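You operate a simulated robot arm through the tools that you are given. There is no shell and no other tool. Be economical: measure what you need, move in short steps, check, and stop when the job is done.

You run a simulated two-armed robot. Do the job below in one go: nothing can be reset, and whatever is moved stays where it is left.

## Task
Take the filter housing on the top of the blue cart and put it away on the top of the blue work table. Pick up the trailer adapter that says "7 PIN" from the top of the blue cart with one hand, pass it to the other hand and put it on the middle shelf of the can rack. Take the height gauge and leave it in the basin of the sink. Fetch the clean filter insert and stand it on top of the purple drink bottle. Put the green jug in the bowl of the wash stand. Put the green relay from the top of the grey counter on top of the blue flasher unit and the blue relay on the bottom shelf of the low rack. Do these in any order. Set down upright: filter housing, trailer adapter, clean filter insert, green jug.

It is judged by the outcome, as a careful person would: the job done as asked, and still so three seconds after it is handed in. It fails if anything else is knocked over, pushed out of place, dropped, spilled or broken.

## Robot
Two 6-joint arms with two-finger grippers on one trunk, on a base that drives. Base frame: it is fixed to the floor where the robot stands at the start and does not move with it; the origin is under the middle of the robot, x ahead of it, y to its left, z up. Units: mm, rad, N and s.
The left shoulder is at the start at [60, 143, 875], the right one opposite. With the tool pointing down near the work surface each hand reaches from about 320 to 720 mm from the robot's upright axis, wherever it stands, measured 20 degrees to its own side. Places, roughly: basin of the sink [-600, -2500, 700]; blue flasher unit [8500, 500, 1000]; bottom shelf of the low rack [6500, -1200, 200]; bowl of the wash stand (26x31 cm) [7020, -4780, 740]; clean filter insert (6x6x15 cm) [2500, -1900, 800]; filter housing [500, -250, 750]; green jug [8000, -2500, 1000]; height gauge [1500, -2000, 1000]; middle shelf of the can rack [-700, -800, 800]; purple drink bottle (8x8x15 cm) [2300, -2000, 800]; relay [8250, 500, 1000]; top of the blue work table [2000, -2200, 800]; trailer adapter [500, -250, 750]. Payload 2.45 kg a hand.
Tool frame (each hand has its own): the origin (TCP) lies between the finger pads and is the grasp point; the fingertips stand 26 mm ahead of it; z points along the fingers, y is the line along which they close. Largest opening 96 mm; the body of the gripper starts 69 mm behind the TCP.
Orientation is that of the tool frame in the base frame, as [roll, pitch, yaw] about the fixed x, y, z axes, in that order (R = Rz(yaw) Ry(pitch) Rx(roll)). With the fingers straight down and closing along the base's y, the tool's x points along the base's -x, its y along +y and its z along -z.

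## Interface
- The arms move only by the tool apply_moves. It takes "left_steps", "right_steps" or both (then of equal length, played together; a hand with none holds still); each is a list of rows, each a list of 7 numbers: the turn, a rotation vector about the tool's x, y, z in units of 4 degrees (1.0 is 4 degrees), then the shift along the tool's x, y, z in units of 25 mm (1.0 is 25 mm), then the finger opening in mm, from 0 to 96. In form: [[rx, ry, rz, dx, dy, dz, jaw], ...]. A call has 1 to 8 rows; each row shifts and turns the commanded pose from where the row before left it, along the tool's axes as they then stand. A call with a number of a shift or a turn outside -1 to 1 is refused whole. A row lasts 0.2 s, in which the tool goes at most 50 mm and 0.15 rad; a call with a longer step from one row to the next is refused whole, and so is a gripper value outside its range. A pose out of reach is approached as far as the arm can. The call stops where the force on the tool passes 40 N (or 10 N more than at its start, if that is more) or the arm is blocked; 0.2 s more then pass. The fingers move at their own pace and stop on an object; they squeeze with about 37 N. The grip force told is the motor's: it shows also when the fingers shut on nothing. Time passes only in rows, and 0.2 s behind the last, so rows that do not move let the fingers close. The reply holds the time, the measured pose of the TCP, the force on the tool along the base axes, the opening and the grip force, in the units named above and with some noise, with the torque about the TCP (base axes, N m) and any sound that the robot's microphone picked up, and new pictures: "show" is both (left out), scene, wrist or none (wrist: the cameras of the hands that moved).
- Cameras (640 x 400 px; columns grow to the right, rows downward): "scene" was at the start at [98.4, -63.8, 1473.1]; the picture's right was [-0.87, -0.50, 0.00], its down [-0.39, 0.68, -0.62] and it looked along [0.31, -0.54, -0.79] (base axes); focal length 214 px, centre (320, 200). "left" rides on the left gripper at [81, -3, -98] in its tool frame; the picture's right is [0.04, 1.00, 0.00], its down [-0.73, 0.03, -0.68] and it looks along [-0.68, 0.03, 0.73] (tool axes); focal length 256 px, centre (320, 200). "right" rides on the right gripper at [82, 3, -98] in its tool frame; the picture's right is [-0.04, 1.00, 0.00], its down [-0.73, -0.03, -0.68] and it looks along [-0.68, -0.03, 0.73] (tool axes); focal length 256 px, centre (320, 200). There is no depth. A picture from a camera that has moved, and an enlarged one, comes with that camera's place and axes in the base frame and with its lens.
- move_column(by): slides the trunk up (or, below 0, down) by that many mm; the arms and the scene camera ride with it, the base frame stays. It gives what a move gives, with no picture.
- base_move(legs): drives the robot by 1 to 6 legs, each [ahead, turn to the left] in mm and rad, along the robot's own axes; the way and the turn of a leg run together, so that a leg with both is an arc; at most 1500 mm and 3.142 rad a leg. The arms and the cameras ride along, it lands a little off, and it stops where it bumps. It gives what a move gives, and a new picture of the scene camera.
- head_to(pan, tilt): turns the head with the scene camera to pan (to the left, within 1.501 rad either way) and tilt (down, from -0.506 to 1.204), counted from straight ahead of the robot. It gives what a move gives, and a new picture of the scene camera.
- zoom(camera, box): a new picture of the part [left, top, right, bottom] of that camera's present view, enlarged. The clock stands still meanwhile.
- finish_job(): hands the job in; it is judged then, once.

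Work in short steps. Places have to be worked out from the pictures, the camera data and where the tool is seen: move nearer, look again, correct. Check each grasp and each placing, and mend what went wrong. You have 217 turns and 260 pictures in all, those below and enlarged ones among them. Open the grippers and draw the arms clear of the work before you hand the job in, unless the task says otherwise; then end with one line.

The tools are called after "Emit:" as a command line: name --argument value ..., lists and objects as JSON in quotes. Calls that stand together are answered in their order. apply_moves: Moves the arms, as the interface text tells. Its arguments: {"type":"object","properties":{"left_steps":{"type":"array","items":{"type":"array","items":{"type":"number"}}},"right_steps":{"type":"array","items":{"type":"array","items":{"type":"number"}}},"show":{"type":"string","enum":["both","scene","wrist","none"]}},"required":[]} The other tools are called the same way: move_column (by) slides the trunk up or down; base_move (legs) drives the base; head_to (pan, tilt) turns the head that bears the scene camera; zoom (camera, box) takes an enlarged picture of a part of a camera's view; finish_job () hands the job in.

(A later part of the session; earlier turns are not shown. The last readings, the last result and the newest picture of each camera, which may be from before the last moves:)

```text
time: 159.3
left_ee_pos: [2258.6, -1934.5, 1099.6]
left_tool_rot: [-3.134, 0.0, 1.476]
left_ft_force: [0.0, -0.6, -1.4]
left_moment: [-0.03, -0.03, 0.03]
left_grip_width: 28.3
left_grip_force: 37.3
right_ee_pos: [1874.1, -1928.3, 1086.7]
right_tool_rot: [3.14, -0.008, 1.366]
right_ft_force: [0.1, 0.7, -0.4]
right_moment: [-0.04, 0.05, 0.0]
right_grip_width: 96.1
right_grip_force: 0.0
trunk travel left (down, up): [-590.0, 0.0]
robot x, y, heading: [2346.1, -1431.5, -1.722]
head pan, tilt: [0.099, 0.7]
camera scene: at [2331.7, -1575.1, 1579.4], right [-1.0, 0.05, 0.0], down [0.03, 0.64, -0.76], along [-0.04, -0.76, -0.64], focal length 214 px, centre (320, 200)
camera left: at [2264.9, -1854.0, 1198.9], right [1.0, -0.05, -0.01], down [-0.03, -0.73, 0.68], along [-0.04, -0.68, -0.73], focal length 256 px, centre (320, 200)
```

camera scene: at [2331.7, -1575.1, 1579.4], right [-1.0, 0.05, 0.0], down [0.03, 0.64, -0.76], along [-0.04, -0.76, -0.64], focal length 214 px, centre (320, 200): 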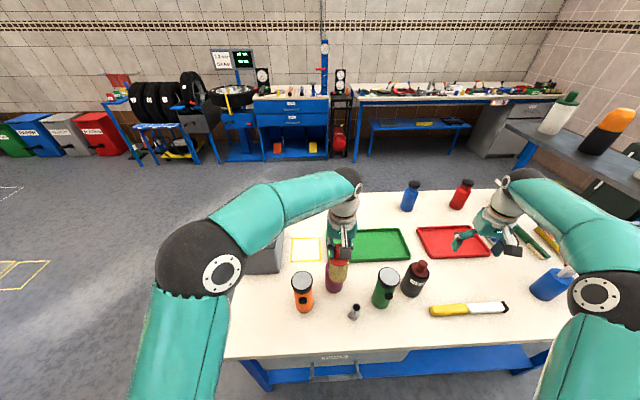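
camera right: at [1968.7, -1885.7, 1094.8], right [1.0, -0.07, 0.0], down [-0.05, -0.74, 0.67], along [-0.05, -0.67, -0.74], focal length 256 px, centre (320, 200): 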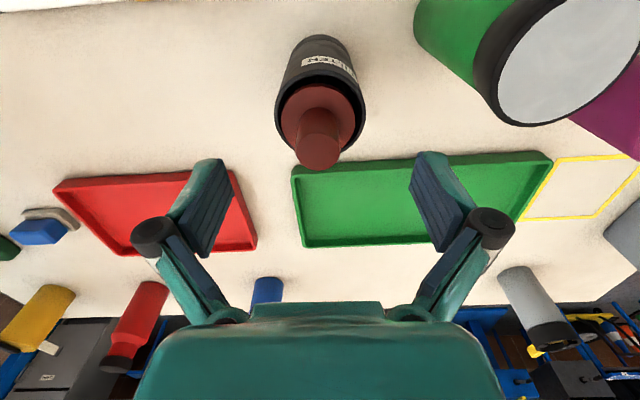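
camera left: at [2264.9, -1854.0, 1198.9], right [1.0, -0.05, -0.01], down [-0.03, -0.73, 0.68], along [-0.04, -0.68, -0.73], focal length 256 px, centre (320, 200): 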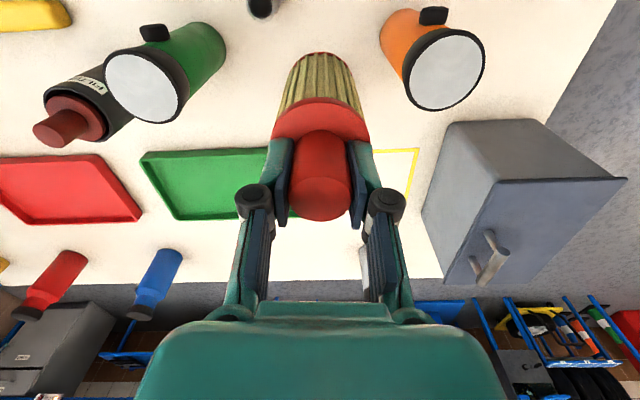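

Nearly there. Moving the final 67 mm over the cap and lowering to about 15 mm above, then checking.

Emit:
apply_moves --left_steps '[[0, 0, 0, -0.9, 0.02, 0, 10], [0, 0, 0, -0.9, 0.02, 0, 10], [0, 0, 0, -0.89, 0.01, 0, 10], [0, 0, 0, 0, 0, 0.5, 10], [0, 0, 0, 0, 0, 0.5, 10], [0, 0, 0, 0, 0, 0, 10]]' --show "none"

Emit:
zoom --camera "scene" --box '[280, 190, 400, 310]'

Emit:
zoom --camera "left" --box '[200, 0, 440, 150]'

```text
time: 160.7
left_ee_pos: [2254.0, -2001.0, 1076.1]
left_tool_rot: [-3.133, 0.0, 1.477]
left_ft_force: [0.2, 0.9, -0.8]
left_moment: [-0.02, 0.01, 0.01]
left_grip_width: 28.4
left_grip_force: 36.8
right_ee_pos: [1874.4, -1928.7, 1085.5]
right_tool_rot: [3.14, -0.007, 1.365]
right_ft_force: [0.5, 1.0, -0.2]
right_moment: [-0.05, 0.01, 0.0]
right_grip_width: 96.0
right_grip_force: 0.1
trunk travel left (down, up): [-590.0, 0.0]
robot x, y, heading: [2345.2, -1433.5, -1.719]
head pan, tilt: [0.099, 0.7]
```

```text
3.33 times, centred on (340, 250) of scene
camera zoom: at [2331.6, -1575.6, 1579.4], right [-1.0, 0.05, 0.0], down [0.03, 0.64, -0.76], along [-0.04, -0.76, -0.64], focal length 715 px, centre (253, 33)
```

zoom: 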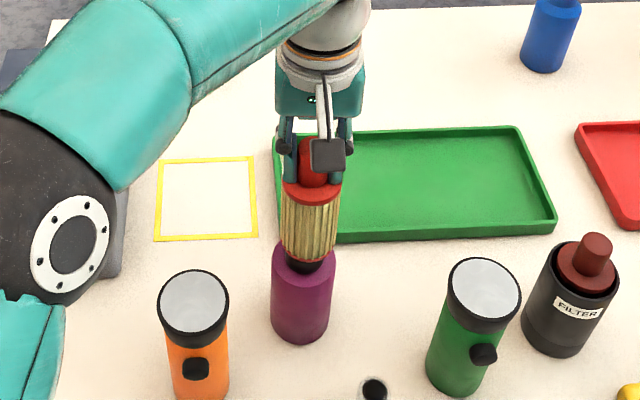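

```text
2.67 times, centred on (320, 75) of left
camera zoom: at [2260.5, -1920.4, 1173.9], right [1.0, -0.05, -0.01], down [-0.03, -0.73, 0.68], along [-0.04, -0.68, -0.73], focal length 683 px, centre (320, 533)
```

zoom: 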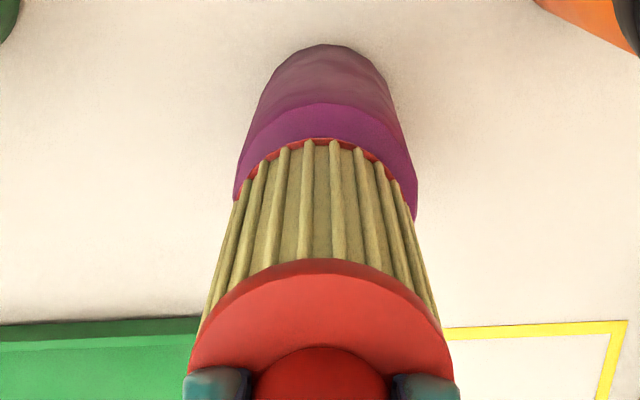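

Alignment looks good in both views. Lowering in small steps.

Emit:
apply_moves --left_steps '[[0, 0, 0, -0.1, 0, 0.4, 10], [0, 0, 0, 0, 0, 0.1, 10], [0, 0, 0, 0, 0, 0.1, 10], [0, 0, 0, 0, 0, 0, 10]]' --show "none"

```text
time: 161.7
left_ee_pos: [2254.9, -2002.5, 1060.7]
left_tool_rot: [-3.132, 0.0, 1.476]
left_ft_force: [-0.1, 0.4, -0.6]
left_moment: [-0.02, -0.02, -0.01]
left_grip_width: 28.5
left_grip_force: 36.9
right_ee_pos: [1873.4, -1929.5, 1086.0]
right_tool_rot: [3.14, -0.006, 1.367]
right_ft_force: [-0.1, 0.7, 0.1]
right_moment: [0.03, 0.0, 0.0]
right_grip_width: 96.1
right_grip_force: 0.1
trunk travel left (down, up): [-590.0, 0.0]
robot x, y, heading: [2343.2, -1432.3, -1.724]
head pan, tilt: [0.099, 0.7]
```

No contact yet at 1060.7; continuing in 2 mm steps.

Emit:
apply_moves --left_steps '[[0, 0, 0, 0, 0, 0.08, 10], [0, 0, 0, 0, 0, 0.08, 10], [0, 0, 0, 0, 0, 0.08, 10], [0, 0, 0, 0, 0, 0, 10]]' --show "none"

```text
time: 162.7
left_ee_pos: [2255.1, -2003.3, 1056.4]
left_tool_rot: [-3.129, 0.006, 1.476]
left_ft_force: [1.7, -1.0, 13.6]
left_moment: [-0.28, -0.31, -0.01]
left_grip_width: 28.6
left_grip_force: 37.5
right_ee_pos: [1873.9, -1928.1, 1086.7]
right_tool_rot: [3.141, -0.005, 1.364]
right_ft_force: [0.5, 0.2, 0.1]
right_moment: [-0.03, -0.01, -0.01]
right_grip_width: 96.2
right_grip_force: 0.0
trunk travel left (down, up): [-590.0, 0.0]
robot x, y, heading: [2347.9, -1433.4, -1.723]
head pan, tilt: [0.099, 0.7]
```

Contact (13.6 N). Easing 1 mm and opening.

Emit:
apply_moves --left_steps '[[0, 0, 0, 0, 0, -0.06, 10], [0, 0, 0, 0, 0, 0, 30], [0, 0, 0, 0, 0, 0, 44], [0, 0, 0, 0, 0, 0, 60], [0, 0, 0, 0, 0, 0, 60]]' --show "none"

Emit:
zoom --camera "left" --box '[160, 0, 480, 250]'

```text
time: 163.9
left_ee_pos: [2254.9, -2002.6, 1056.9]
left_tool_rot: [-3.131, 0.0, 1.478]
left_ft_force: [1.1, -0.1, -0.6]
left_moment: [-0.01, 0.0, 0.02]
left_grip_width: 60.2
left_grip_force: 0.0
right_ee_pos: [1874.1, -1928.5, 1085.4]
right_tool_rot: [3.14, -0.009, 1.366]
right_ft_force: [0.4, 0.2, -0.2]
right_moment: [0.0, -0.02, 0.02]
right_grip_width: 95.9
right_grip_force: 0.0
trunk travel left (down, up): [-590.0, 0.0]
robot x, y, heading: [2342.6, -1433.8, -1.723]
head pan, tilt: [0.099, 0.7]
```

```text
1.60 times, centred on (320, 125) of left
camera zoom: at [2260.4, -1922.3, 1155.2], right [1.0, -0.05, -0.01], down [-0.03, -0.73, 0.68], along [-0.04, -0.68, -0.73], focal length 410 px, centre (320, 320)
```

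zoom: 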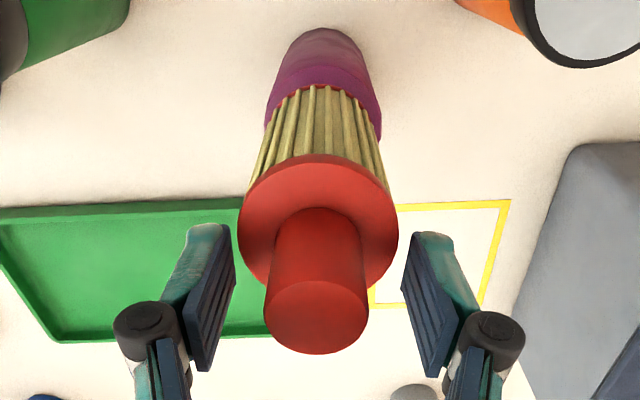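

It stands free. Raising straight up 65 mm, then backing off.

Emit:
apply_moves --left_steps '[[0, 0, 0, 0, 0, -0.6, 70], [0, 0, 0, 0, 0, -1, 70], [0, 0, 0, 0, 0, -1, 70], [0, 0, 0, 1, 0, 0, 70], [0, 0, 0, 1, 0, 0, 70], [0, 0, 0, 1, 0, 0, 96], [0, 0, 0, 1, 0, 0, 96], [0, 0, 0, 1, 0, 0, 96]]' --show "both"

```text
time: 165.7
left_ee_pos: [2266.2, -1879.4, 1122.8]
left_tool_rot: [-3.131, 0.004, 1.478]
left_ft_force: [0.3, -0.3, 0.2]
left_moment: [-0.01, -0.01, -0.01]
left_grip_width: 96.0
left_grip_force: 0.0
right_ee_pos: [1874.3, -1928.8, 1086.5]
right_tool_rot: [3.139, -0.007, 1.366]
right_ft_force: [-0.7, 0.1, -0.5]
right_moment: [-0.03, -0.01, 0.03]
right_grip_width: 96.0
right_grip_force: 0.1
trunk travel left (down, up): [-590.0, 0.0]
robot x, y, heading: [2344.5, -1436.4, -1.717]
head pan, tilt: [0.099, 0.7]
camera scene: at [2331.8, -1574.8, 1579.5], right [-1.0, 0.05, 0.0], down [0.03, 0.64, -0.77], along [-0.04, -0.76, -0.64], focal length 214 px, centre (320, 200)
camera left: at [2271.4, -1798.1, 1221.1], right [1.0, -0.05, -0.01], down [-0.03, -0.73, 0.68], along [-0.04, -0.68, -0.73], focal length 256 px, centre (320, 200)
```

scene: 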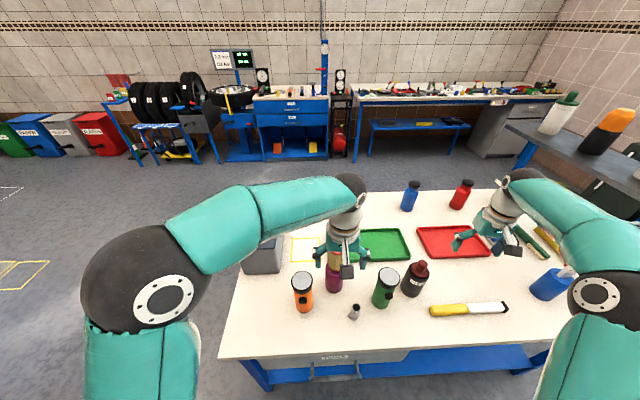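
left: 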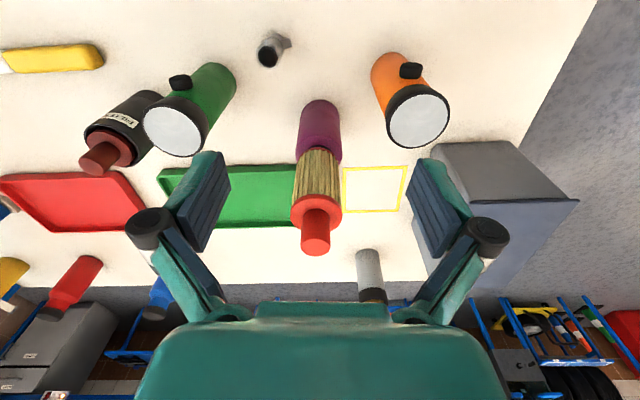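

The insert stands on the purple bottle. Next the height gauge; zooming toward it.

Emit:
zoom --camera "scene" --box '[480, 180, 640, 320]'

Emit:
zoom --camera "right" --box '[0, 0, 640, 400]'

```text
2.86 times, centred on (560, 250) of scene
camera zoom: at [2331.8, -1574.8, 1579.5], right [-1.0, 0.05, 0.0], down [0.03, 0.64, -0.77], along [-0.04, -0.76, -0.64], focal length 613 px, centre (-366, 57)
```

zoom: 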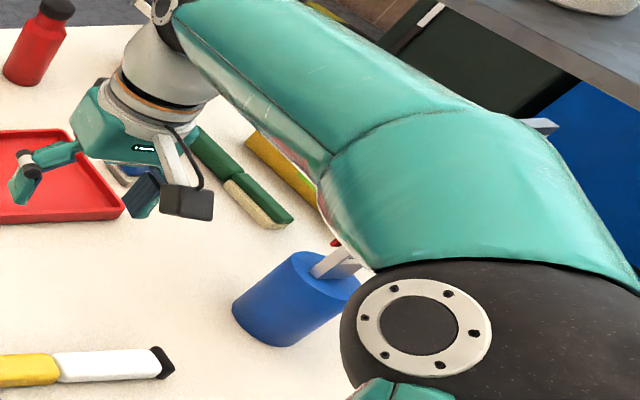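

```text
1.00 times, centred on (320, 200) of right (not enlarged: the box is as wide or as high as the picture)
camera zoom: at [1893.5, -1849.2, 1185.5], right [0.97, -0.24, 0.0], down [-0.18, -0.72, 0.67], along [-0.16, -0.65, -0.74], focal length 256 px, centre (320, 200)
```

zoom: 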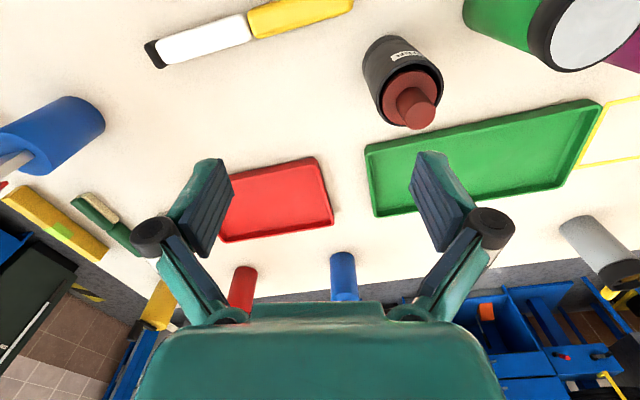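

Retracting both hands, then driving west along the table to opposite the height gauge.

Emit:
apply_moves --right_steps '[[0, 0, 0, 1, 0.3, 0, 96], [0, 0, 0, 1, 0.3, 0, 96], [0, 0, 0, 1, 0.3, 0, 96], [0, 0, 0, 1, 0.3, 0, 96], [0, 0, 0, 1, 0.3, 0, 96]]' --left_steps '[[0, 0, 0, 0.4, 0, 0, 96], [0, 0, 0, 0.4, 0, 0, 96], [0, 0, 0, 0.4, 0, 0, 96], [0, 0, 0, 0.4, 0, 0, 96], [0, 0, 0, 0.4, 0, 0, 96]]' --show "none"

Emit:
base_move --legs '[[-250, 0], [0, -1.42], [830, 0], [0, 1.5]]'

```text
time: 166.9
left_ee_pos: [2271.1, -1828.9, 1122.7]
left_tool_rot: [-3.131, 0.002, 1.476]
left_ft_force: [-0.4, -0.1, -0.3]
left_moment: [-0.06, -0.02, -0.02]
left_grip_width: 95.9
left_grip_force: 0.0
right_ee_pos: [1937.9, -1812.9, 1086.1]
right_tool_rot: [3.139, -0.004, 1.365]
right_ft_force: [0.3, -0.1, -0.2]
right_moment: [-0.02, 0.01, 0.0]
right_grip_width: 96.4
right_grip_force: 0.1
trunk travel left (down, up): [-590.0, 0.0]
robot x, y, heading: [2343.0, -1432.5, -1.731]
head pan, tilt: [0.099, 0.7]
```

```text
time: 172.3
left_ee_pos: [1970.3, -1211.1, 1122.7]
left_tool_rot: [-3.135, 0.0, 0.146]
left_ft_force: [-0.3, 1.2, -0.1]
left_moment: [-0.08, -0.03, -0.02]
left_grip_width: 96.0
left_grip_force: 0.1
right_ee_pos: [1904.3, -882.6, 1086.5]
right_tool_rot: [3.136, -0.009, 0.037]
right_ft_force: [0.4, 0.1, -0.2]
right_moment: [-0.09, -0.02, 0.0]
right_grip_width: 95.9
right_grip_force: 0.2
trunk travel left (down, up): [-590.0, 0.0]
robot x, y, heading: [2382.7, -1239.9, -3.085]
head pan, tilt: [0.099, 0.7]
stopped in leg 2: the robot was blocked; the commanded pose is now the measured one
camera scene: at [2235.6, -1253.3, 1579.2], right [-0.16, 0.99, 0.0], down [0.64, 0.1, -0.76], along [-0.75, -0.12, -0.64], focal length 214 px, centre (320, 200)
```

scene: 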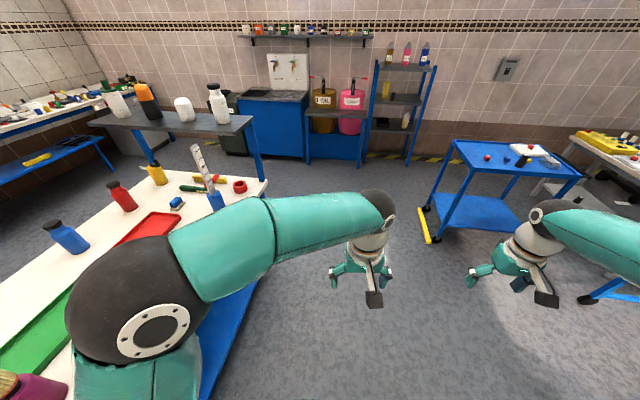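

Continuing: forward 800 then turn left to face the table.

Emit:
base_move --legs '[[780, 0], [0, 1.5]]'

```text
time: 180.1
left_ee_pos: [1468.6, -1689.4, 1125.1]
left_tool_rot: [-3.13, 0.0, 1.491]
left_ft_force: [0.7, -0.9, -1.0]
left_moment: [0.03, 0.12, 0.01]
left_grip_width: 95.7
left_grip_force: 0.1
right_ee_pos: [1133.5, -1678.5, 1089.9]
right_tool_rot: [-3.14, -0.009, 1.381]
right_ft_force: [1.6, -0.9, -0.1]
right_moment: [0.04, 0.06, 0.0]
right_grip_width: 96.0
right_grip_force: 0.1
trunk travel left (down, up): [-590.0, 0.0]
robot x, y, heading: [1533.0, -1280.1, -1.705]
head pan, tilt: [0.099, 0.7]
stopped in leg 2: the robot was blocked; the commanded pose is now the measured one
camera scene: at [1526.4, -1428.2, 1579.2], right [-1.0, 0.04, 0.0], down [0.02, 0.65, -0.76], along [-0.03, -0.76, -0.65], focal length 214 px, centre (320, 200)
```

scene: 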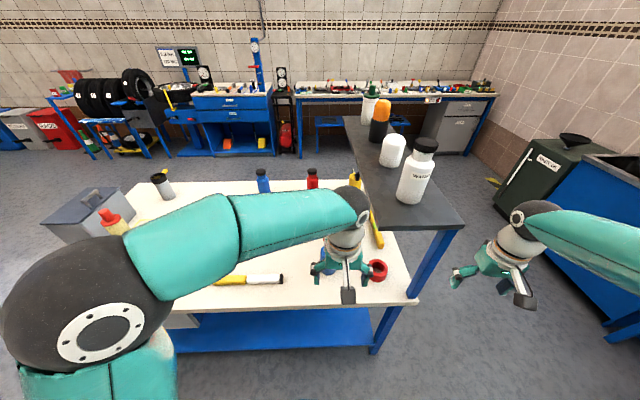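

Looking from the left wrist camera at the gauge.

Emit:
zoom --camera "left" --box '[0, 0, 640, 400]'

Emit:
zoom --camera "right" --box '[0, 0, 640, 400]'

```text
1.00 times, centred on (320, 200) of left (not enlarged: the box is as wide or as high as the picture)
camera zoom: at [1472.6, -1607.3, 1222.7], right [1.0, -0.04, -0.01], down [-0.02, -0.73, 0.68], along [-0.04, -0.68, -0.73], focal length 256 px, centre (320, 200)
```

zoom: 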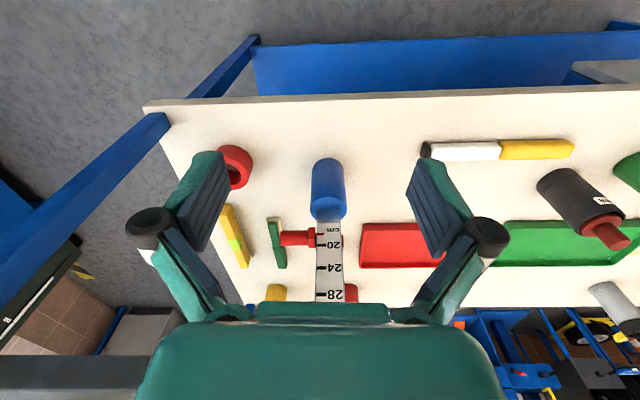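

```text
1.00 times, centred on (320, 200) of right (not enlarged: the box is as wide or as high as the picture)
camera zoom: at [1152.7, -1598.7, 1189.4], right [0.97, -0.23, 0.0], down [-0.17, -0.72, 0.67], along [-0.15, -0.66, -0.74], focal length 256 px, centre (320, 200)
```

zoom: 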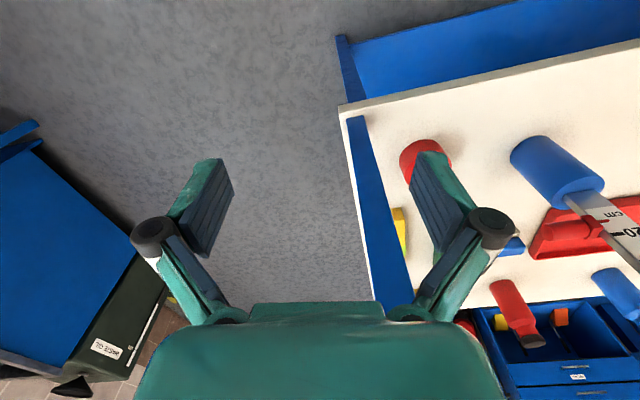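

The gauge stands at about (1467,-1930), mast ~38 mm wide up to z≈1120. Retracting the right hand (shelf nearby) and driving 130 mm closer.

Emit:
apply_moves --right_steps '[[0, 0, 0, 1, 0, 0, 96], [0, 0, 0, 1, 0, 0, 96], [0, 0, 0, 1, 0, 0, 96], [0, 0, 0, 1, 0, 0, 96]]' --show "none"

Emit:
base_move --legs '[[130, 0]]'

Emit:
zoom --camera "left" --box '[0, 0, 640, 400]'

```text
time: 181.1
left_ee_pos: [1464.8, -1686.0, 1124.7]
left_tool_rot: [-3.128, 0.0, 1.492]
left_ft_force: [-0.6, 0.0, -0.1]
left_moment: [-0.06, -0.01, 0.0]
left_grip_width: 96.2
left_grip_force: 0.1
right_ee_pos: [1149.9, -1578.3, 1090.4]
right_tool_rot: [3.14, -0.007, 1.381]
right_ft_force: [0.0, 0.1, 0.1]
right_moment: [-0.02, -0.02, -0.03]
right_grip_width: 96.1
right_grip_force: 0.0
trunk travel left (down, up): [-590.0, 0.0]
robot x, y, heading: [1536.6, -1277.9, -1.713]
head pan, tilt: [0.099, 0.7]
```

```text
time: 182.4
left_ee_pos: [1446.2, -1818.9, 1124.1]
left_tool_rot: [-3.132, 0.001, 1.489]
left_ft_force: [0.0, -0.9, -0.1]
left_moment: [0.03, -0.03, 0.01]
left_grip_width: 96.2
left_grip_force: 0.1
right_ee_pos: [1131.7, -1711.4, 1090.7]
right_tool_rot: [3.139, -0.008, 1.381]
right_ft_force: [-0.3, -1.3, -0.4]
right_moment: [0.05, 0.0, -0.02]
right_grip_width: 95.8
right_grip_force: 0.1
trunk travel left (down, up): [-590.0, 0.0]
robot x, y, heading: [1516.7, -1413.6, -1.711]
head pan, tilt: [0.099, 0.7]
camera scene: at [1503.7, -1559.1, 1579.1], right [-1.0, 0.04, 0.0], down [0.02, 0.65, -0.76], along [-0.03, -0.76, -0.65], focal length 214 px, centre (320, 200)
```

scene: 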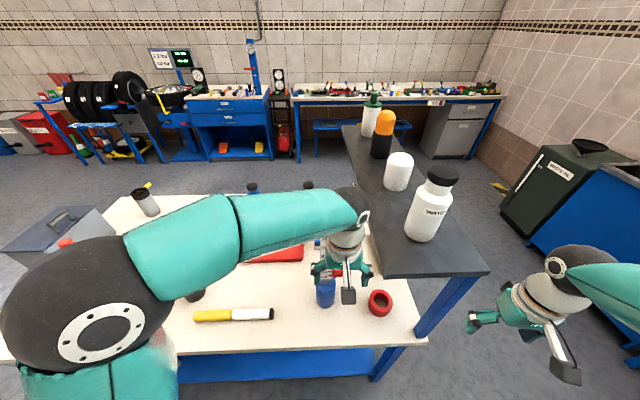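

```text
1.00 times, centred on (320, 200) of left (not enlarged: the box is as wide or as high as the picture)
camera zoom: at [1450.6, -1737.8, 1222.2], right [1.0, -0.04, -0.01], down [-0.02, -0.73, 0.68], along [-0.04, -0.68, -0.73], focal length 256 px, centre (320, 200)
```

zoom: 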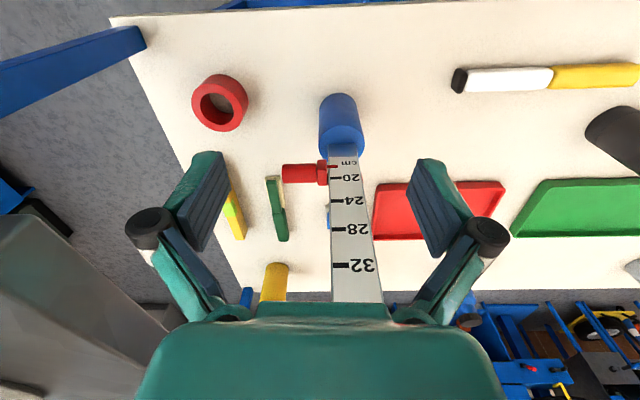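

Mast at (1468,-1931), top about 1157. Sliding the open fingers around it at z≈1108.

Emit:
apply_moves --left_steps '[[0, 0, 0, 0, 0.62, 0.3, 96], [0, 0, 0, 0, 0.63, 0.3, 96], [0, 0, 0, -0.9, 0, 0, 96], [0, 0, 0, -0.9, 0, 0, 96], [0, 0, 0, -0.9, 0, 0, 96], [0, 0, 0, -0.9, 0, 0, 96], [0, 0, 0, -0.8, 0, 0, 96]]' --show "both"

```text
time: 184.0
left_ee_pos: [1469.0, -1930.5, 1108.2]
left_tool_rot: [-3.134, -0.001, 1.488]
left_ft_force: [-1.2, 0.0, -0.7]
left_moment: [0.03, -0.01, -0.03]
left_grip_width: 95.9
left_grip_force: 0.0
right_ee_pos: [1131.8, -1710.5, 1089.5]
right_tool_rot: [3.14, -0.009, 1.38]
right_ft_force: [-1.1, 0.0, 0.2]
right_moment: [-0.02, -0.01, 0.01]
right_grip_width: 95.9
right_grip_force: 0.0
trunk travel left (down, up): [-590.0, 0.0]
robot x, y, heading: [1515.1, -1415.1, -1.714]
head pan, tilt: [0.099, 0.7]
camera scene: at [1503.8, -1557.5, 1579.3], right [-1.0, 0.04, 0.0], down [0.02, 0.64, -0.76], along [-0.03, -0.76, -0.65], focal length 214 px, centre (320, 200)
camera left: at [1473.1, -1849.5, 1207.0], right [1.0, -0.04, -0.01], down [-0.02, -0.73, 0.68], along [-0.03, -0.68, -0.73], focal length 256 px, centre (320, 200)
```

scene: 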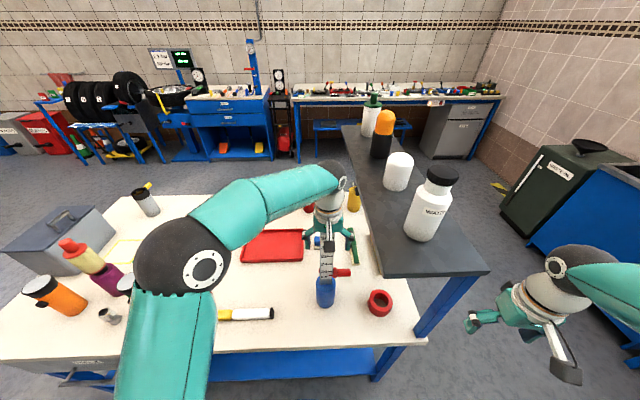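
left: 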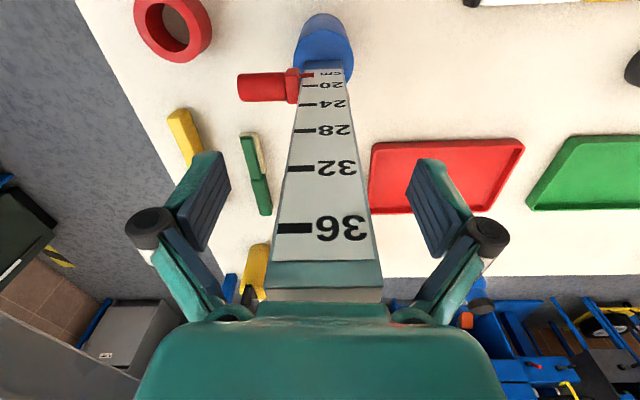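

The mast is a solid ~40×30 bar centred at y≈-1944, top 1154. Advancing 14 mm and closing.

Emit:
apply_moves --left_steps '[[0, 0, 0, -0.55, 0, 0, 96], [0, 0, 0, 0, 0, 0, 60], [0, 0, 0, 0, 0, 0, 20], [0, 0, 0, 0, 0, 0, 20], [0, 0, 0, 0, 0, -0.2, 20], [0, 0, 0, 0, 0, -0.4, 20]]' --show "wrist"

```text
time: 185.4
left_ee_pos: [1466.9, -1941.6, 1123.6]
left_tool_rot: [-3.131, 0.0, 1.489]
left_ft_force: [0.5, -0.3, -4.2]
left_moment: [-0.03, -0.05, 0.01]
left_grip_width: 40.0
left_grip_force: 37.1
right_ee_pos: [1132.4, -1709.3, 1091.9]
right_tool_rot: [3.139, -0.011, 1.381]
right_ft_force: [-0.2, 0.5, 0.8]
right_moment: [0.01, 0.02, 0.0]
right_grip_width: 96.2
right_grip_force: 0.0
trunk travel left (down, up): [-590.0, 0.0]
robot x, y, heading: [1513.1, -1413.6, -1.709]
head pan, tilt: [0.099, 0.7]
camera left: at [1471.7, -1861.3, 1222.7], right [1.0, -0.04, -0.01], down [-0.02, -0.73, 0.68], along [-0.04, -0.68, -0.73], focal length 256 px, centre (320, 200)
```

left: 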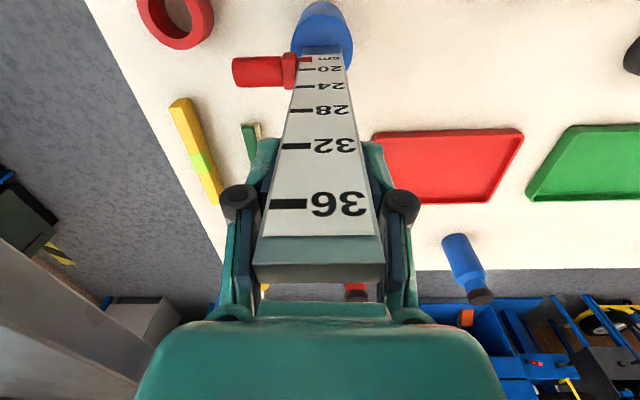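

Lifted (≈0.43 kg). Raising further and drawing it back toward me.

Emit:
apply_moves --left_steps '[[0, 0, 0, 0, 0, -1, 20], [0, 0, 0, 0, 0, -1, 20], [0, 0, 0, 0.6, 0, 0, 20], [0, 0, 0, 1, 0, 0, 20], [0, 0, 0, 1, 0, 0, 20], [0, 0, 0, 1, 0, 0, 20], [0, 0, 0, 1, 0, 0, 20]]' --show "none"

Emit:
base_move --legs '[[-300, 0]]'

```text
time: 187.0
left_ee_pos: [1476.8, -1826.2, 1173.8]
left_tool_rot: [-3.132, 0.004, 1.488]
left_ft_force: [0.4, 0.6, -3.1]
left_moment: [-0.03, 0.02, -0.02]
left_grip_width: 39.8
left_grip_force: 36.9
right_ee_pos: [1131.9, -1708.1, 1090.8]
right_tool_rot: [3.14, -0.006, 1.381]
right_ft_force: [0.3, -0.1, -0.3]
right_moment: [0.0, 0.01, 0.01]
right_grip_width: 96.1
right_grip_force: 0.1
trunk travel left (down, up): [-590.0, 0.0]
robot x, y, heading: [1516.2, -1416.4, -1.71]
head pan, tilt: [0.099, 0.7]
```

```text
time: 189.0
left_ee_pos: [1518.1, -1528.7, 1174.3]
left_tool_rot: [-3.133, 0.0, 1.489]
left_ft_force: [0.7, -0.3, -3.7]
left_moment: [-0.04, -0.05, -0.01]
left_grip_width: 39.7
left_grip_force: 37.1
right_ee_pos: [1171.8, -1410.7, 1090.9]
right_tool_rot: [3.141, -0.007, 1.377]
right_ft_force: [-0.1, -0.1, 0.6]
right_moment: [0.01, -0.03, 0.0]
right_grip_width: 95.9
right_grip_force: 0.1
trunk travel left (down, up): [-590.0, 0.0]
robot x, y, heading: [1559.7, -1118.7, -1.714]
head pan, tilt: [0.099, 0.7]
camera scene: at [1545.1, -1258.3, 1579.5], right [-1.0, 0.04, 0.0], down [0.03, 0.64, -0.77], along [-0.03, -0.76, -0.64], focal length 214 px, centre (320, 200)
```

scene: 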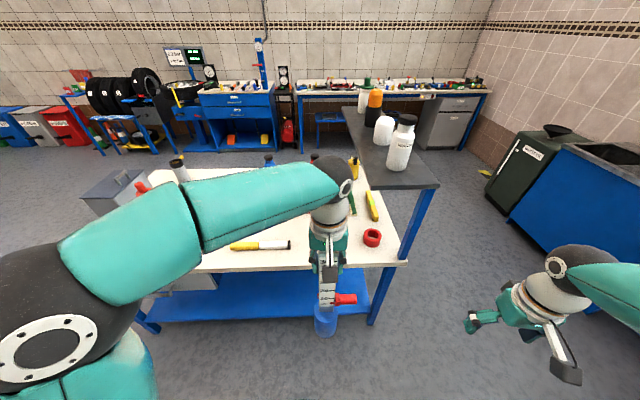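

Gauge is held with its base ~840 high. Driving west, then south toward the sink.

Emit:
base_move --legs '[[0, -0.7], [0, -0.7], [1000, 0], [0, 0.65], [0, 0.65], [1250, 0]]'

```text
time: 193.2
left_ee_pos: [1142.5, -1199.4, 1174.8]
left_tool_rot: [-3.137, 0.001, 0.216]
left_ft_force: [-1.0, 0.8, -4.1]
left_moment: [-0.09, 0.02, 0.01]
left_grip_width: 39.7
left_grip_force: 37.2
right_ee_pos: [1155.8, -834.2, 1090.3]
right_tool_rot: [3.137, -0.009, 0.104]
right_ft_force: [-0.2, -0.1, -0.7]
right_moment: [-0.06, 0.0, 0.01]
right_grip_width: 96.1
right_grip_force: 0.0
trunk travel left (down, up): [-590.0, 0.0]
robot x, y, heading: [1562.9, -1161.5, -3.014]
head pan, tilt: [0.099, 0.7]
stopped in leg 2: the robot was blocked; the commanded pose is now the measured one
camera scene: at [1416.3, -1183.6, 1579.3], right [-0.22, 0.97, 0.0], down [0.63, 0.14, -0.76], along [-0.74, -0.17, -0.64], focal length 214 px, centre (320, 200)
```

scene: 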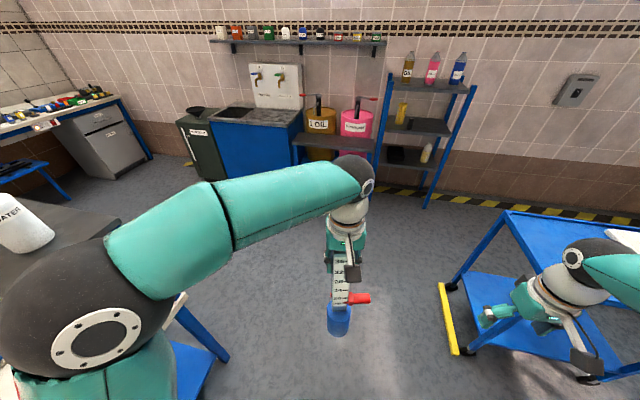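

Continuing west and turning south.

Emit:
base_move --legs '[[1000, 0], [0, 0.6], [0, 0.55], [1180, 0]]'

```text
time: 202.2
left_ee_pos: [439.9, -1687.9, 1175.6]
left_tool_rot: [-3.131, 0.0, 1.363]
left_ft_force: [0.5, -1.0, -2.1]
left_moment: [-0.02, 0.03, 0.02]
left_grip_width: 39.8
left_grip_force: 37.0
right_ee_pos: [110.5, -1525.3, 1092.5]
right_tool_rot: [-3.139, -0.006, 1.25]
right_ft_force: [0.0, 0.0, 0.4]
right_moment: [0.02, 0.07, 0.03]
right_grip_width: 96.2
right_grip_force: 0.0
trunk travel left (down, up): [-590.0, 0.0]
robot x, y, heading: [532.6, -1277.2, -1.871]
head pan, tilt: [0.099, 0.7]
stopped in leg 3: the robot was blocked; the commanded pose is now the measured one
camera scene: at [501.3, -1419.5, 1579.3], right [-0.98, 0.2, 0.0], down [0.12, 0.63, -0.76], along [-0.15, -0.75, -0.65], focal length 214 px, centre (320, 200)
```

scene: 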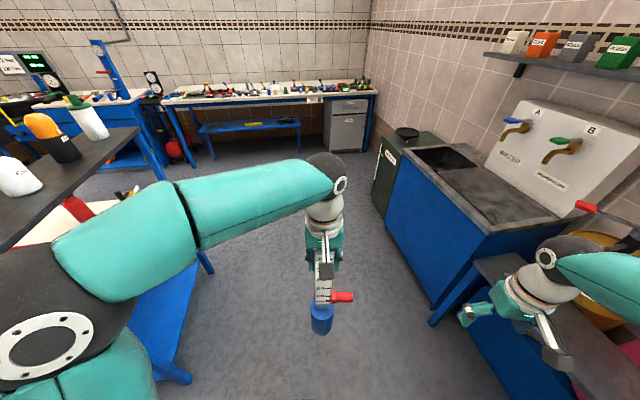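

Sink measured: counter front x≈-353, basin about x -450..-737, y -2383..-2650, rim ~850. Driving south, then turning to face it.

Emit:
base_move --legs '[[1180, 0], [0, -0.65], [0, -0.62]]'

```text
time: 211.9
left_ee_pos: [-227.3, -2468.9, 1175.9]
left_tool_rot: [-3.136, -0.001, 0.172]
left_ft_force: [-0.6, 0.3, -4.1]
left_moment: [-0.11, 0.01, 0.02]
left_grip_width: 39.8
left_grip_force: 36.6
right_ee_pos: [-198.8, -2103.3, 1092.4]
right_tool_rot: [3.139, -0.006, 0.059]
right_ft_force: [-1.2, -0.1, 0.0]
right_moment: [-0.03, -0.03, 0.0]
right_grip_width: 96.1
right_grip_force: 0.0
trunk travel left (down, up): [-590.0, 0.0]
robot x, y, heading: [191.6, -2453.8, -3.083]
head pan, tilt: [0.099, 0.7]
stopped in leg 3: the robot was blocked; the commanded pose is now the measured one
camera scene: at [47.9, -2464.1, 1579.2], right [-0.16, 0.99, 0.0], down [0.64, 0.1, -0.76], along [-0.75, -0.12, -0.65], focal length 214 px, centre (320, 200)
```

scene: 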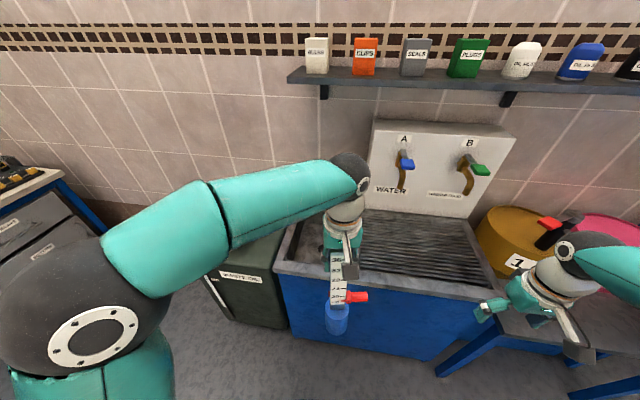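

Zooming at the basin.

Emit:
zoom --camera "scene" --box '[240, 170, 500, 330]'

Emit:
zoom --camera "left" --box '[0, 0, 640, 400]'

```text
2.46 times, centred on (370, 250) of scene
camera zoom: at [47.9, -2464.1, 1579.2], right [-0.16, 0.99, 0.0], down [0.64, 0.1, -0.76], along [-0.75, -0.12, -0.65], focal length 528 px, centre (197, 77)
```

zoom: 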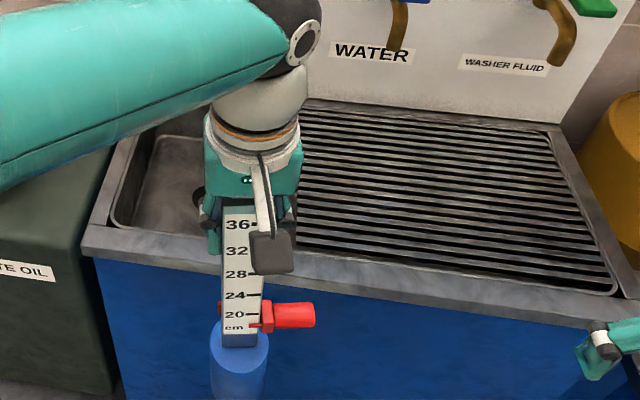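

```text
1.00 times, centred on (320, 200) of left (not enlarged: the box is as wide or as high as the picture)
camera zoom: at [-148.5, -2452.0, 1274.2], right [0.21, -0.98, -0.01], down [-0.72, -0.16, 0.68], along [-0.66, -0.14, -0.74], focal length 256 px, centre (320, 200)
```

zoom: 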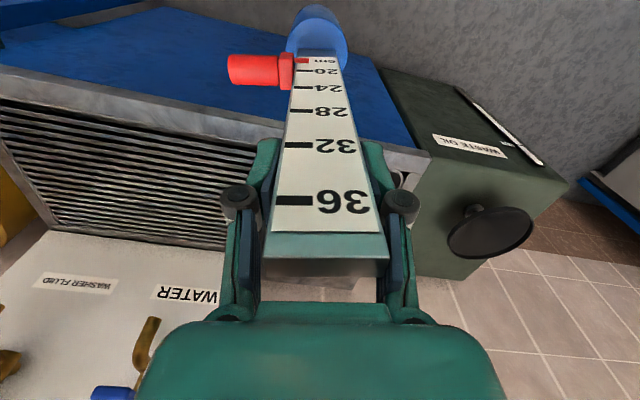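

Basin spans about x -425..-700, y -2385..-2660. Raising the gauge to clear the rim and driving 215 mm forward.

Emit:
apply_moves --left_steps '[[0, 0, 0, 0, 0, -0.8, 20], [0, 0, 0, 0, 0, -0.8, 20]]' --show "none"

Emit:
base_move --legs '[[215, 0]]'

```text
time: 212.5
left_ee_pos: [-225.7, -2473.1, 1216.7]
left_tool_rot: [-3.136, -0.002, 0.173]
left_ft_force: [-0.5, -1.0, -4.0]
left_moment: [-0.04, 0.02, 0.03]
left_grip_width: 39.2
left_grip_force: 37.4
right_ee_pos: [-198.8, -2106.9, 1094.3]
right_tool_rot: [3.141, -0.008, 0.059]
right_ft_force: [-0.6, 0.3, -0.3]
right_moment: [0.02, 0.02, -0.01]
right_grip_width: 95.7
right_grip_force: 0.0
trunk travel left (down, up): [-590.0, 0.0]
robot x, y, heading: [193.9, -2449.7, -3.08]
head pan, tilt: [0.099, 0.7]
```

```text
time: 214.2
left_ee_pos: [-441.4, -2482.6, 1217.2]
left_tool_rot: [-3.132, -0.001, 0.171]
left_ft_force: [-0.2, -0.5, -3.5]
left_moment: [-0.02, 0.0, 0.0]
left_grip_width: 39.7
left_grip_force: 37.2
right_ee_pos: [-412.3, -2116.5, 1094.9]
right_tool_rot: [3.139, -0.006, 0.057]
right_ft_force: [-0.4, 0.6, 0.0]
right_moment: [0.01, -0.04, 0.0]
right_grip_width: 96.0
right_grip_force: 0.0
trunk travel left (down, up): [-590.0, 0.0]
robot x, y, heading: [-19.3, -2469.1, -3.087]
head pan, tilt: [0.099, 0.7]
camera scene: at [-166.2, -2480.1, 1579.2], right [-0.15, 0.99, 0.0], down [0.64, 0.1, -0.76], along [-0.76, -0.12, -0.65], focal length 214 px, centre (320, 200)
```

scene: 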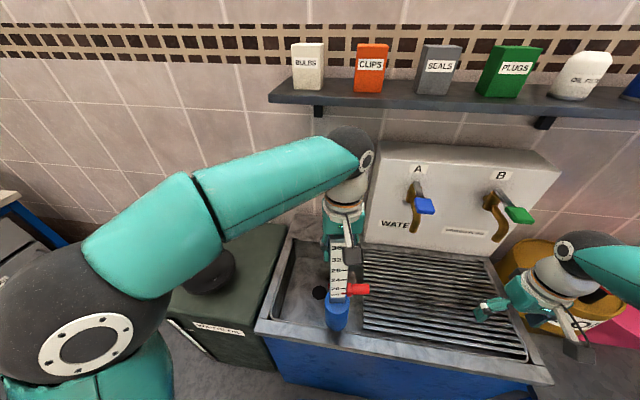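

Over the rim. Moving forward into the basin area while beginning to lower once past the rim.

Emit:
apply_moves --left_steps '[[0, 0, 0, -1, 0.2, 0, 20], [0, 0, 0, -1, 0.2, 0, 20], [0, 0, 0, -0.9, 0.2, 0.3, 20], [0, 0, 0, -0.8, 0.2, 0.6, 20], [0, 0, 0, -0.66, 0, 1, 20], [0, 0, 0, 0, 0, 1, 20], [0, 0, 0, 0, 0, 1, 20]]' --show "both"

```text
time: 215.8
left_ee_pos: [-546.4, -2519.3, 1119.0]
left_tool_rot: [-3.135, 0.0, 0.169]
left_ft_force: [0.3, 0.2, -3.2]
left_moment: [-0.07, 0.0, -0.03]
left_grip_width: 39.4
left_grip_force: 36.7
right_ee_pos: [-411.6, -2117.4, 1094.6]
right_tool_rot: [3.138, -0.006, 0.056]
right_ft_force: [0.3, 0.4, 0.5]
right_moment: [0.01, -0.02, 0.01]
right_grip_width: 96.0
right_grip_force: 0.1
trunk travel left (down, up): [-590.0, 0.0]
robot x, y, heading: [-18.7, -2468.2, -3.087]
head pan, tilt: [0.099, 0.7]
camera scene: at [-165.5, -2480.0, 1579.3], right [-0.15, 0.99, 0.0], down [0.64, 0.1, -0.76], along [-0.76, -0.12, -0.65], focal length 214 px, centre (320, 200)
camera left: at [-466.4, -2504.1, 1217.4], right [0.21, -0.98, -0.01], down [-0.72, -0.16, 0.68], along [-0.66, -0.14, -0.73], focal length 256 px, centre (320, 200)
```

scene: 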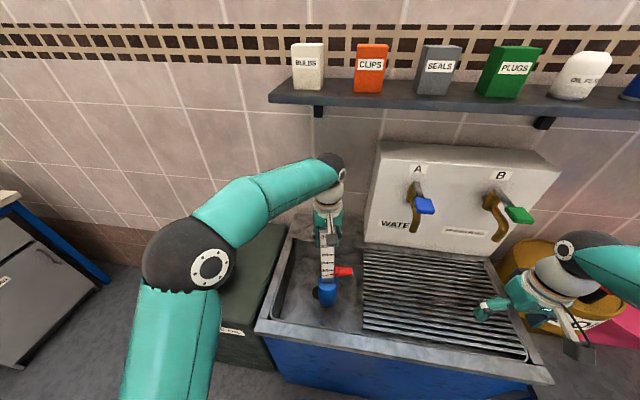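
left: 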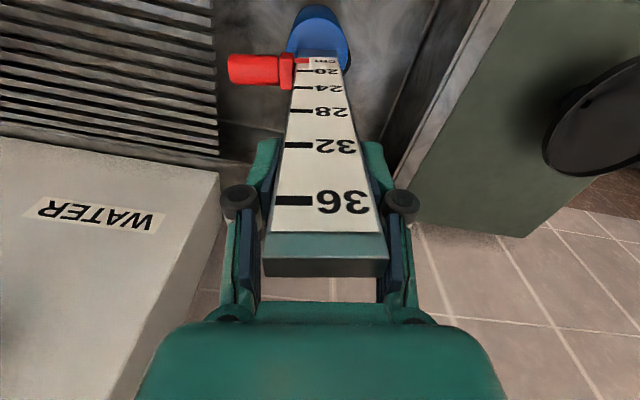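

Inside the basin. Lowering further to find the floor.

Emit:
apply_moves --left_steps '[[0, 0, 0, 0, 0, 0.8, 20], [0, 0, 0, 0, 0, 0.5, 20], [0, 0, 0, 0, 0, 0.4, 20], [0, 0, 0, 0, 0, 0.3, 20], [0, 0, 0, 0, 0, 0.3, 20], [0, 0, 0, 0, 0, 0.3, 20], [0, 0, 0, 0, 0, 0.3, 20], [0, 0, 0, 0, 0, 0.3, 20]]' --show "none"

```text
time: 217.4
left_ee_pos: [-544.0, -2519.0, 1053.5]
left_tool_rot: [-3.127, 0.003, 0.171]
left_ft_force: [1.8, 0.8, 9.9]
left_moment: [-0.02, -1.12, 0.06]
left_grip_width: 39.5
left_grip_force: 37.0
right_ee_pos: [-410.0, -2115.6, 1095.0]
right_tool_rot: [3.141, -0.005, 0.057]
right_ft_force: [-0.4, 0.2, 0.0]
right_moment: [0.0, -0.01, -0.02]
right_grip_width: 96.1
right_grip_force: 0.1
trunk travel left (down, up): [-590.0, 0.0]
robot x, y, heading: [-20.1, -2466.6, -3.087]
head pan, tilt: [0.099, 0.7]
stopped in row 8 (left hand): the force on the tool passed its limit at 46 N (the readings are from after the stop); the commanded pose is now the measured one
```

Basin floor reached (bottom ≈718). Opening and checking it stands.

Emit:
apply_moves --left_steps '[[0, 0, 0, 0, 0, -0.1, 40], [0, 0, 0, 0, 0, 0, 46], [0, 0, 0, 0, 0, 0, 56], [0, 0, 0, 0, 0, 0, 80], [0, 0, 0, 0, 0, 0, 96]]' --show "both"

```text
time: 218.6
left_ee_pos: [-544.8, -2519.1, 1055.4]
left_tool_rot: [-3.13, 0.006, 0.172]
left_ft_force: [0.2, 0.6, 0.7]
left_moment: [-0.02, -0.05, 0.02]
left_grip_width: 96.0
left_grip_force: 0.2
right_ee_pos: [-411.5, -2116.3, 1095.6]
right_tool_rot: [3.139, -0.009, 0.056]
right_ft_force: [-0.8, -0.3, 0.3]
right_moment: [-0.01, -0.01, -0.04]
right_grip_width: 96.2
right_grip_force: 0.0
trunk travel left (down, up): [-590.0, 0.0]
robot x, y, heading: [-18.4, -2462.0, -3.091]
head pan, tilt: [0.099, 0.7]
camera scene: at [-164.5, -2480.0, 1579.4], right [-0.15, 0.99, 0.0], down [0.64, 0.1, -0.76], along [-0.76, -0.12, -0.64], focal length 214 px, centre (320, 200)
camera left: at [-464.3, -2503.8, 1153.5], right [0.21, -0.98, -0.01], down [-0.71, -0.16, 0.68], along [-0.67, -0.13, -0.73], focal length 256 px, centre (320, 200)
```

scene: 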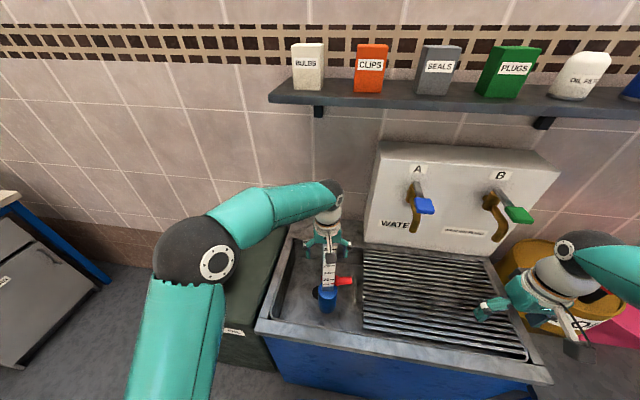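
left: 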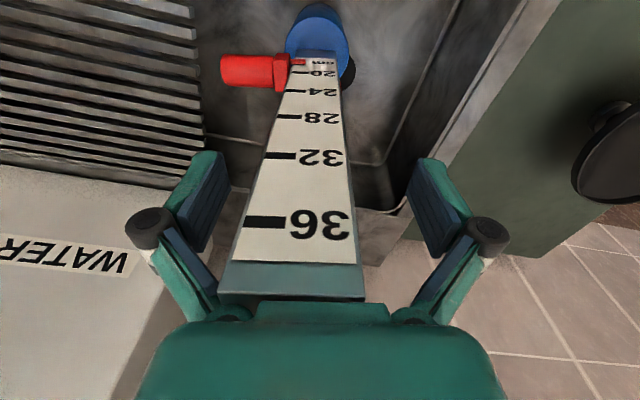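

It stands in the basin. Raising the hand clear and reversing away.

Emit:
apply_moves --left_steps '[[0, 0, 0, 0, 0, -1, 96], [0, 0, 0, 0, 0, -1, 96], [0, 0, 0, 0, 0, -1, 96], [0, 0, 0, 0, 0, -1, 96], [0, 0, 0, 0, 0, -1, 96], [0, 0, 0, 1, 0, -0.4, 96], [0, 0, 0, 1, 0, 0, 96], [0, 0, 0, 1, 0, 0, 96]]' --show "none"

Emit:
base_move --legs '[[-350, 0]]'

```text
time: 220.4
left_ee_pos: [-468.1, -2509.5, 1190.4]
left_tool_rot: [-3.129, 0.006, 0.172]
left_ft_force: [0.1, -0.4, 0.3]
left_moment: [0.01, 0.01, -0.02]
left_grip_width: 96.0
left_grip_force: 0.1
right_ee_pos: [-410.5, -2117.5, 1095.6]
right_tool_rot: [3.139, -0.005, 0.055]
right_ft_force: [0.3, 0.6, 0.1]
right_moment: [0.0, 0.02, 0.04]
right_grip_width: 96.0
right_grip_force: 0.1
trunk travel left (down, up): [-590.0, 0.0]
robot x, y, heading: [-18.0, -2465.3, -3.091]
head pan, tilt: [0.099, 0.7]
```

```text
time: 222.7
left_ee_pos: [-124.8, -2493.1, 1189.5]
left_tool_rot: [-3.129, 0.007, 0.18]
left_ft_force: [0.4, 0.0, 0.1]
left_moment: [-0.01, 0.01, 0.01]
left_grip_width: 96.0
left_grip_force: 0.1
right_ee_pos: [-68.6, -2101.2, 1094.7]
right_tool_rot: [3.14, -0.006, 0.065]
right_ft_force: [0.9, -0.4, -0.1]
right_moment: [-0.02, 0.0, 0.01]
right_grip_width: 96.2
right_grip_force: 0.1
trunk travel left (down, up): [-590.0, 0.0]
robot x, y, heading: [326.9, -2446.2, -3.082]
head pan, tilt: [0.099, 0.7]
camera scene: at [180.8, -2462.2, 1579.5], right [-0.16, 0.99, 0.0], down [0.64, 0.1, -0.77], along [-0.76, -0.12, -0.64], focal length 214 px, centre (320, 200)
```

scene: 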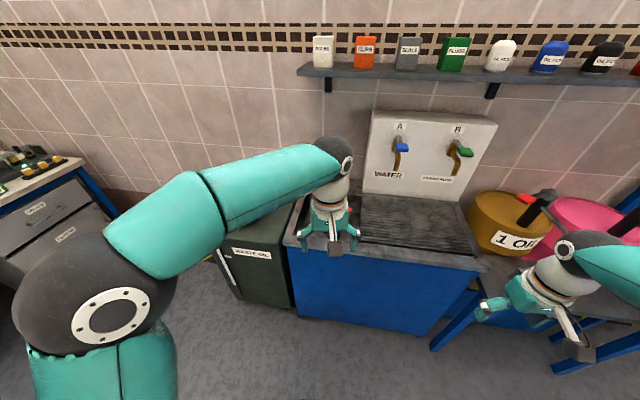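

Now the far side. Turning north to pass around the table.

Emit:
base_move --legs '[[0, -0.85], [0, -0.8], [1130, 0], [0, -0.75], [0, -0.75]]'

```text
time: 227.1
left_ee_pos: [183.8, -2011.8, 1191.8]
left_tool_rot: [-3.132, 0.008, -1.178]
left_ft_force: [0.2, 0.5, 0.2]
left_moment: [-0.07, 0.09, 0.02]
left_grip_width: 96.0
left_grip_force: 0.1
right_ee_pos: [579.0, -1984.3, 1094.3]
right_tool_rot: [3.137, -0.006, -1.293]
right_ft_force: [0.8, 0.4, -0.5]
right_moment: [-0.01, 0.07, -0.02]
right_grip_width: 95.9
right_grip_force: 0.0
trunk travel left (down, up): [-590.0, 0.0]
robot x, y, heading: [276.0, -2458.4, 1.809]
head pan, tilt: [0.099, 0.7]
stopped in leg 2: the robot was blocked; the commanded pose is now the measured one
camera scene: at [235.9, -2316.5, 1579.3], right [0.94, 0.33, 0.0], down [0.21, -0.61, -0.76], along [-0.26, 0.72, -0.64], focal length 214 px, centre (320, 200)
```

scene: 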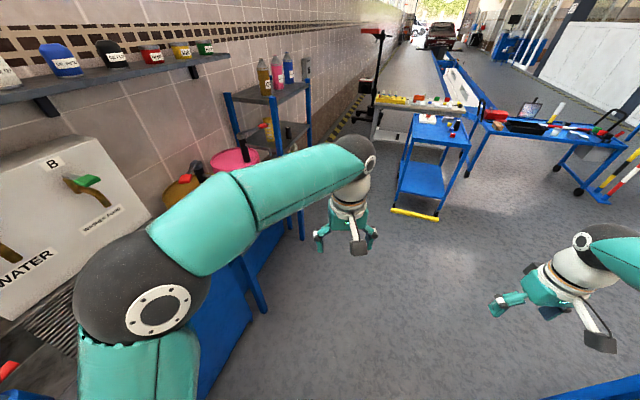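

Continuing the turn and drive north, then east.

Emit:
base_move --legs '[[0, -0.45], [1130, 0], [0, -0.7], [0, -0.6]]'

```text
time: 237.9
left_ee_pos: [954.3, -1309.1, 1192.6]
left_tool_rot: [-3.131, 0.006, -2.805]
left_ft_force: [0.5, -1.4, -0.6]
left_moment: [0.08, 0.03, -0.04]
left_grip_width: 95.9
left_grip_force: 0.1
right_ee_pos: [960.9, -1703.9, 1096.6]
right_tool_rot: [3.137, -0.005, -2.918]
right_ft_force: [-0.4, -1.3, -0.6]
right_moment: [0.06, -0.02, 0.03]
right_grip_width: 96.2
right_grip_force: 0.1
trunk travel left (down, up): [-590.0, 0.0]
robot x, y, heading: [493.4, -1328.2, 0.153]
head pan, tilt: [0.099, 0.7]
stopped in leg 4: the robot was blocked; the commanded pose is now the measured one
camera scene: at [636.0, -1298.9, 1579.3], right [0.25, -0.97, 0.0], down [-0.63, -0.16, -0.76], along [0.74, 0.19, -0.64], focal length 214 px, centre (320, 200)
```

scene: 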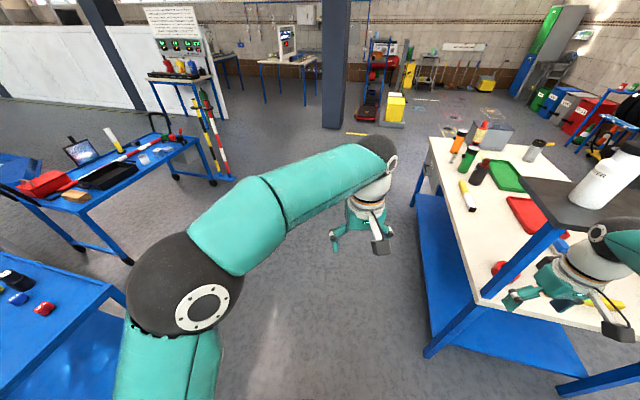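

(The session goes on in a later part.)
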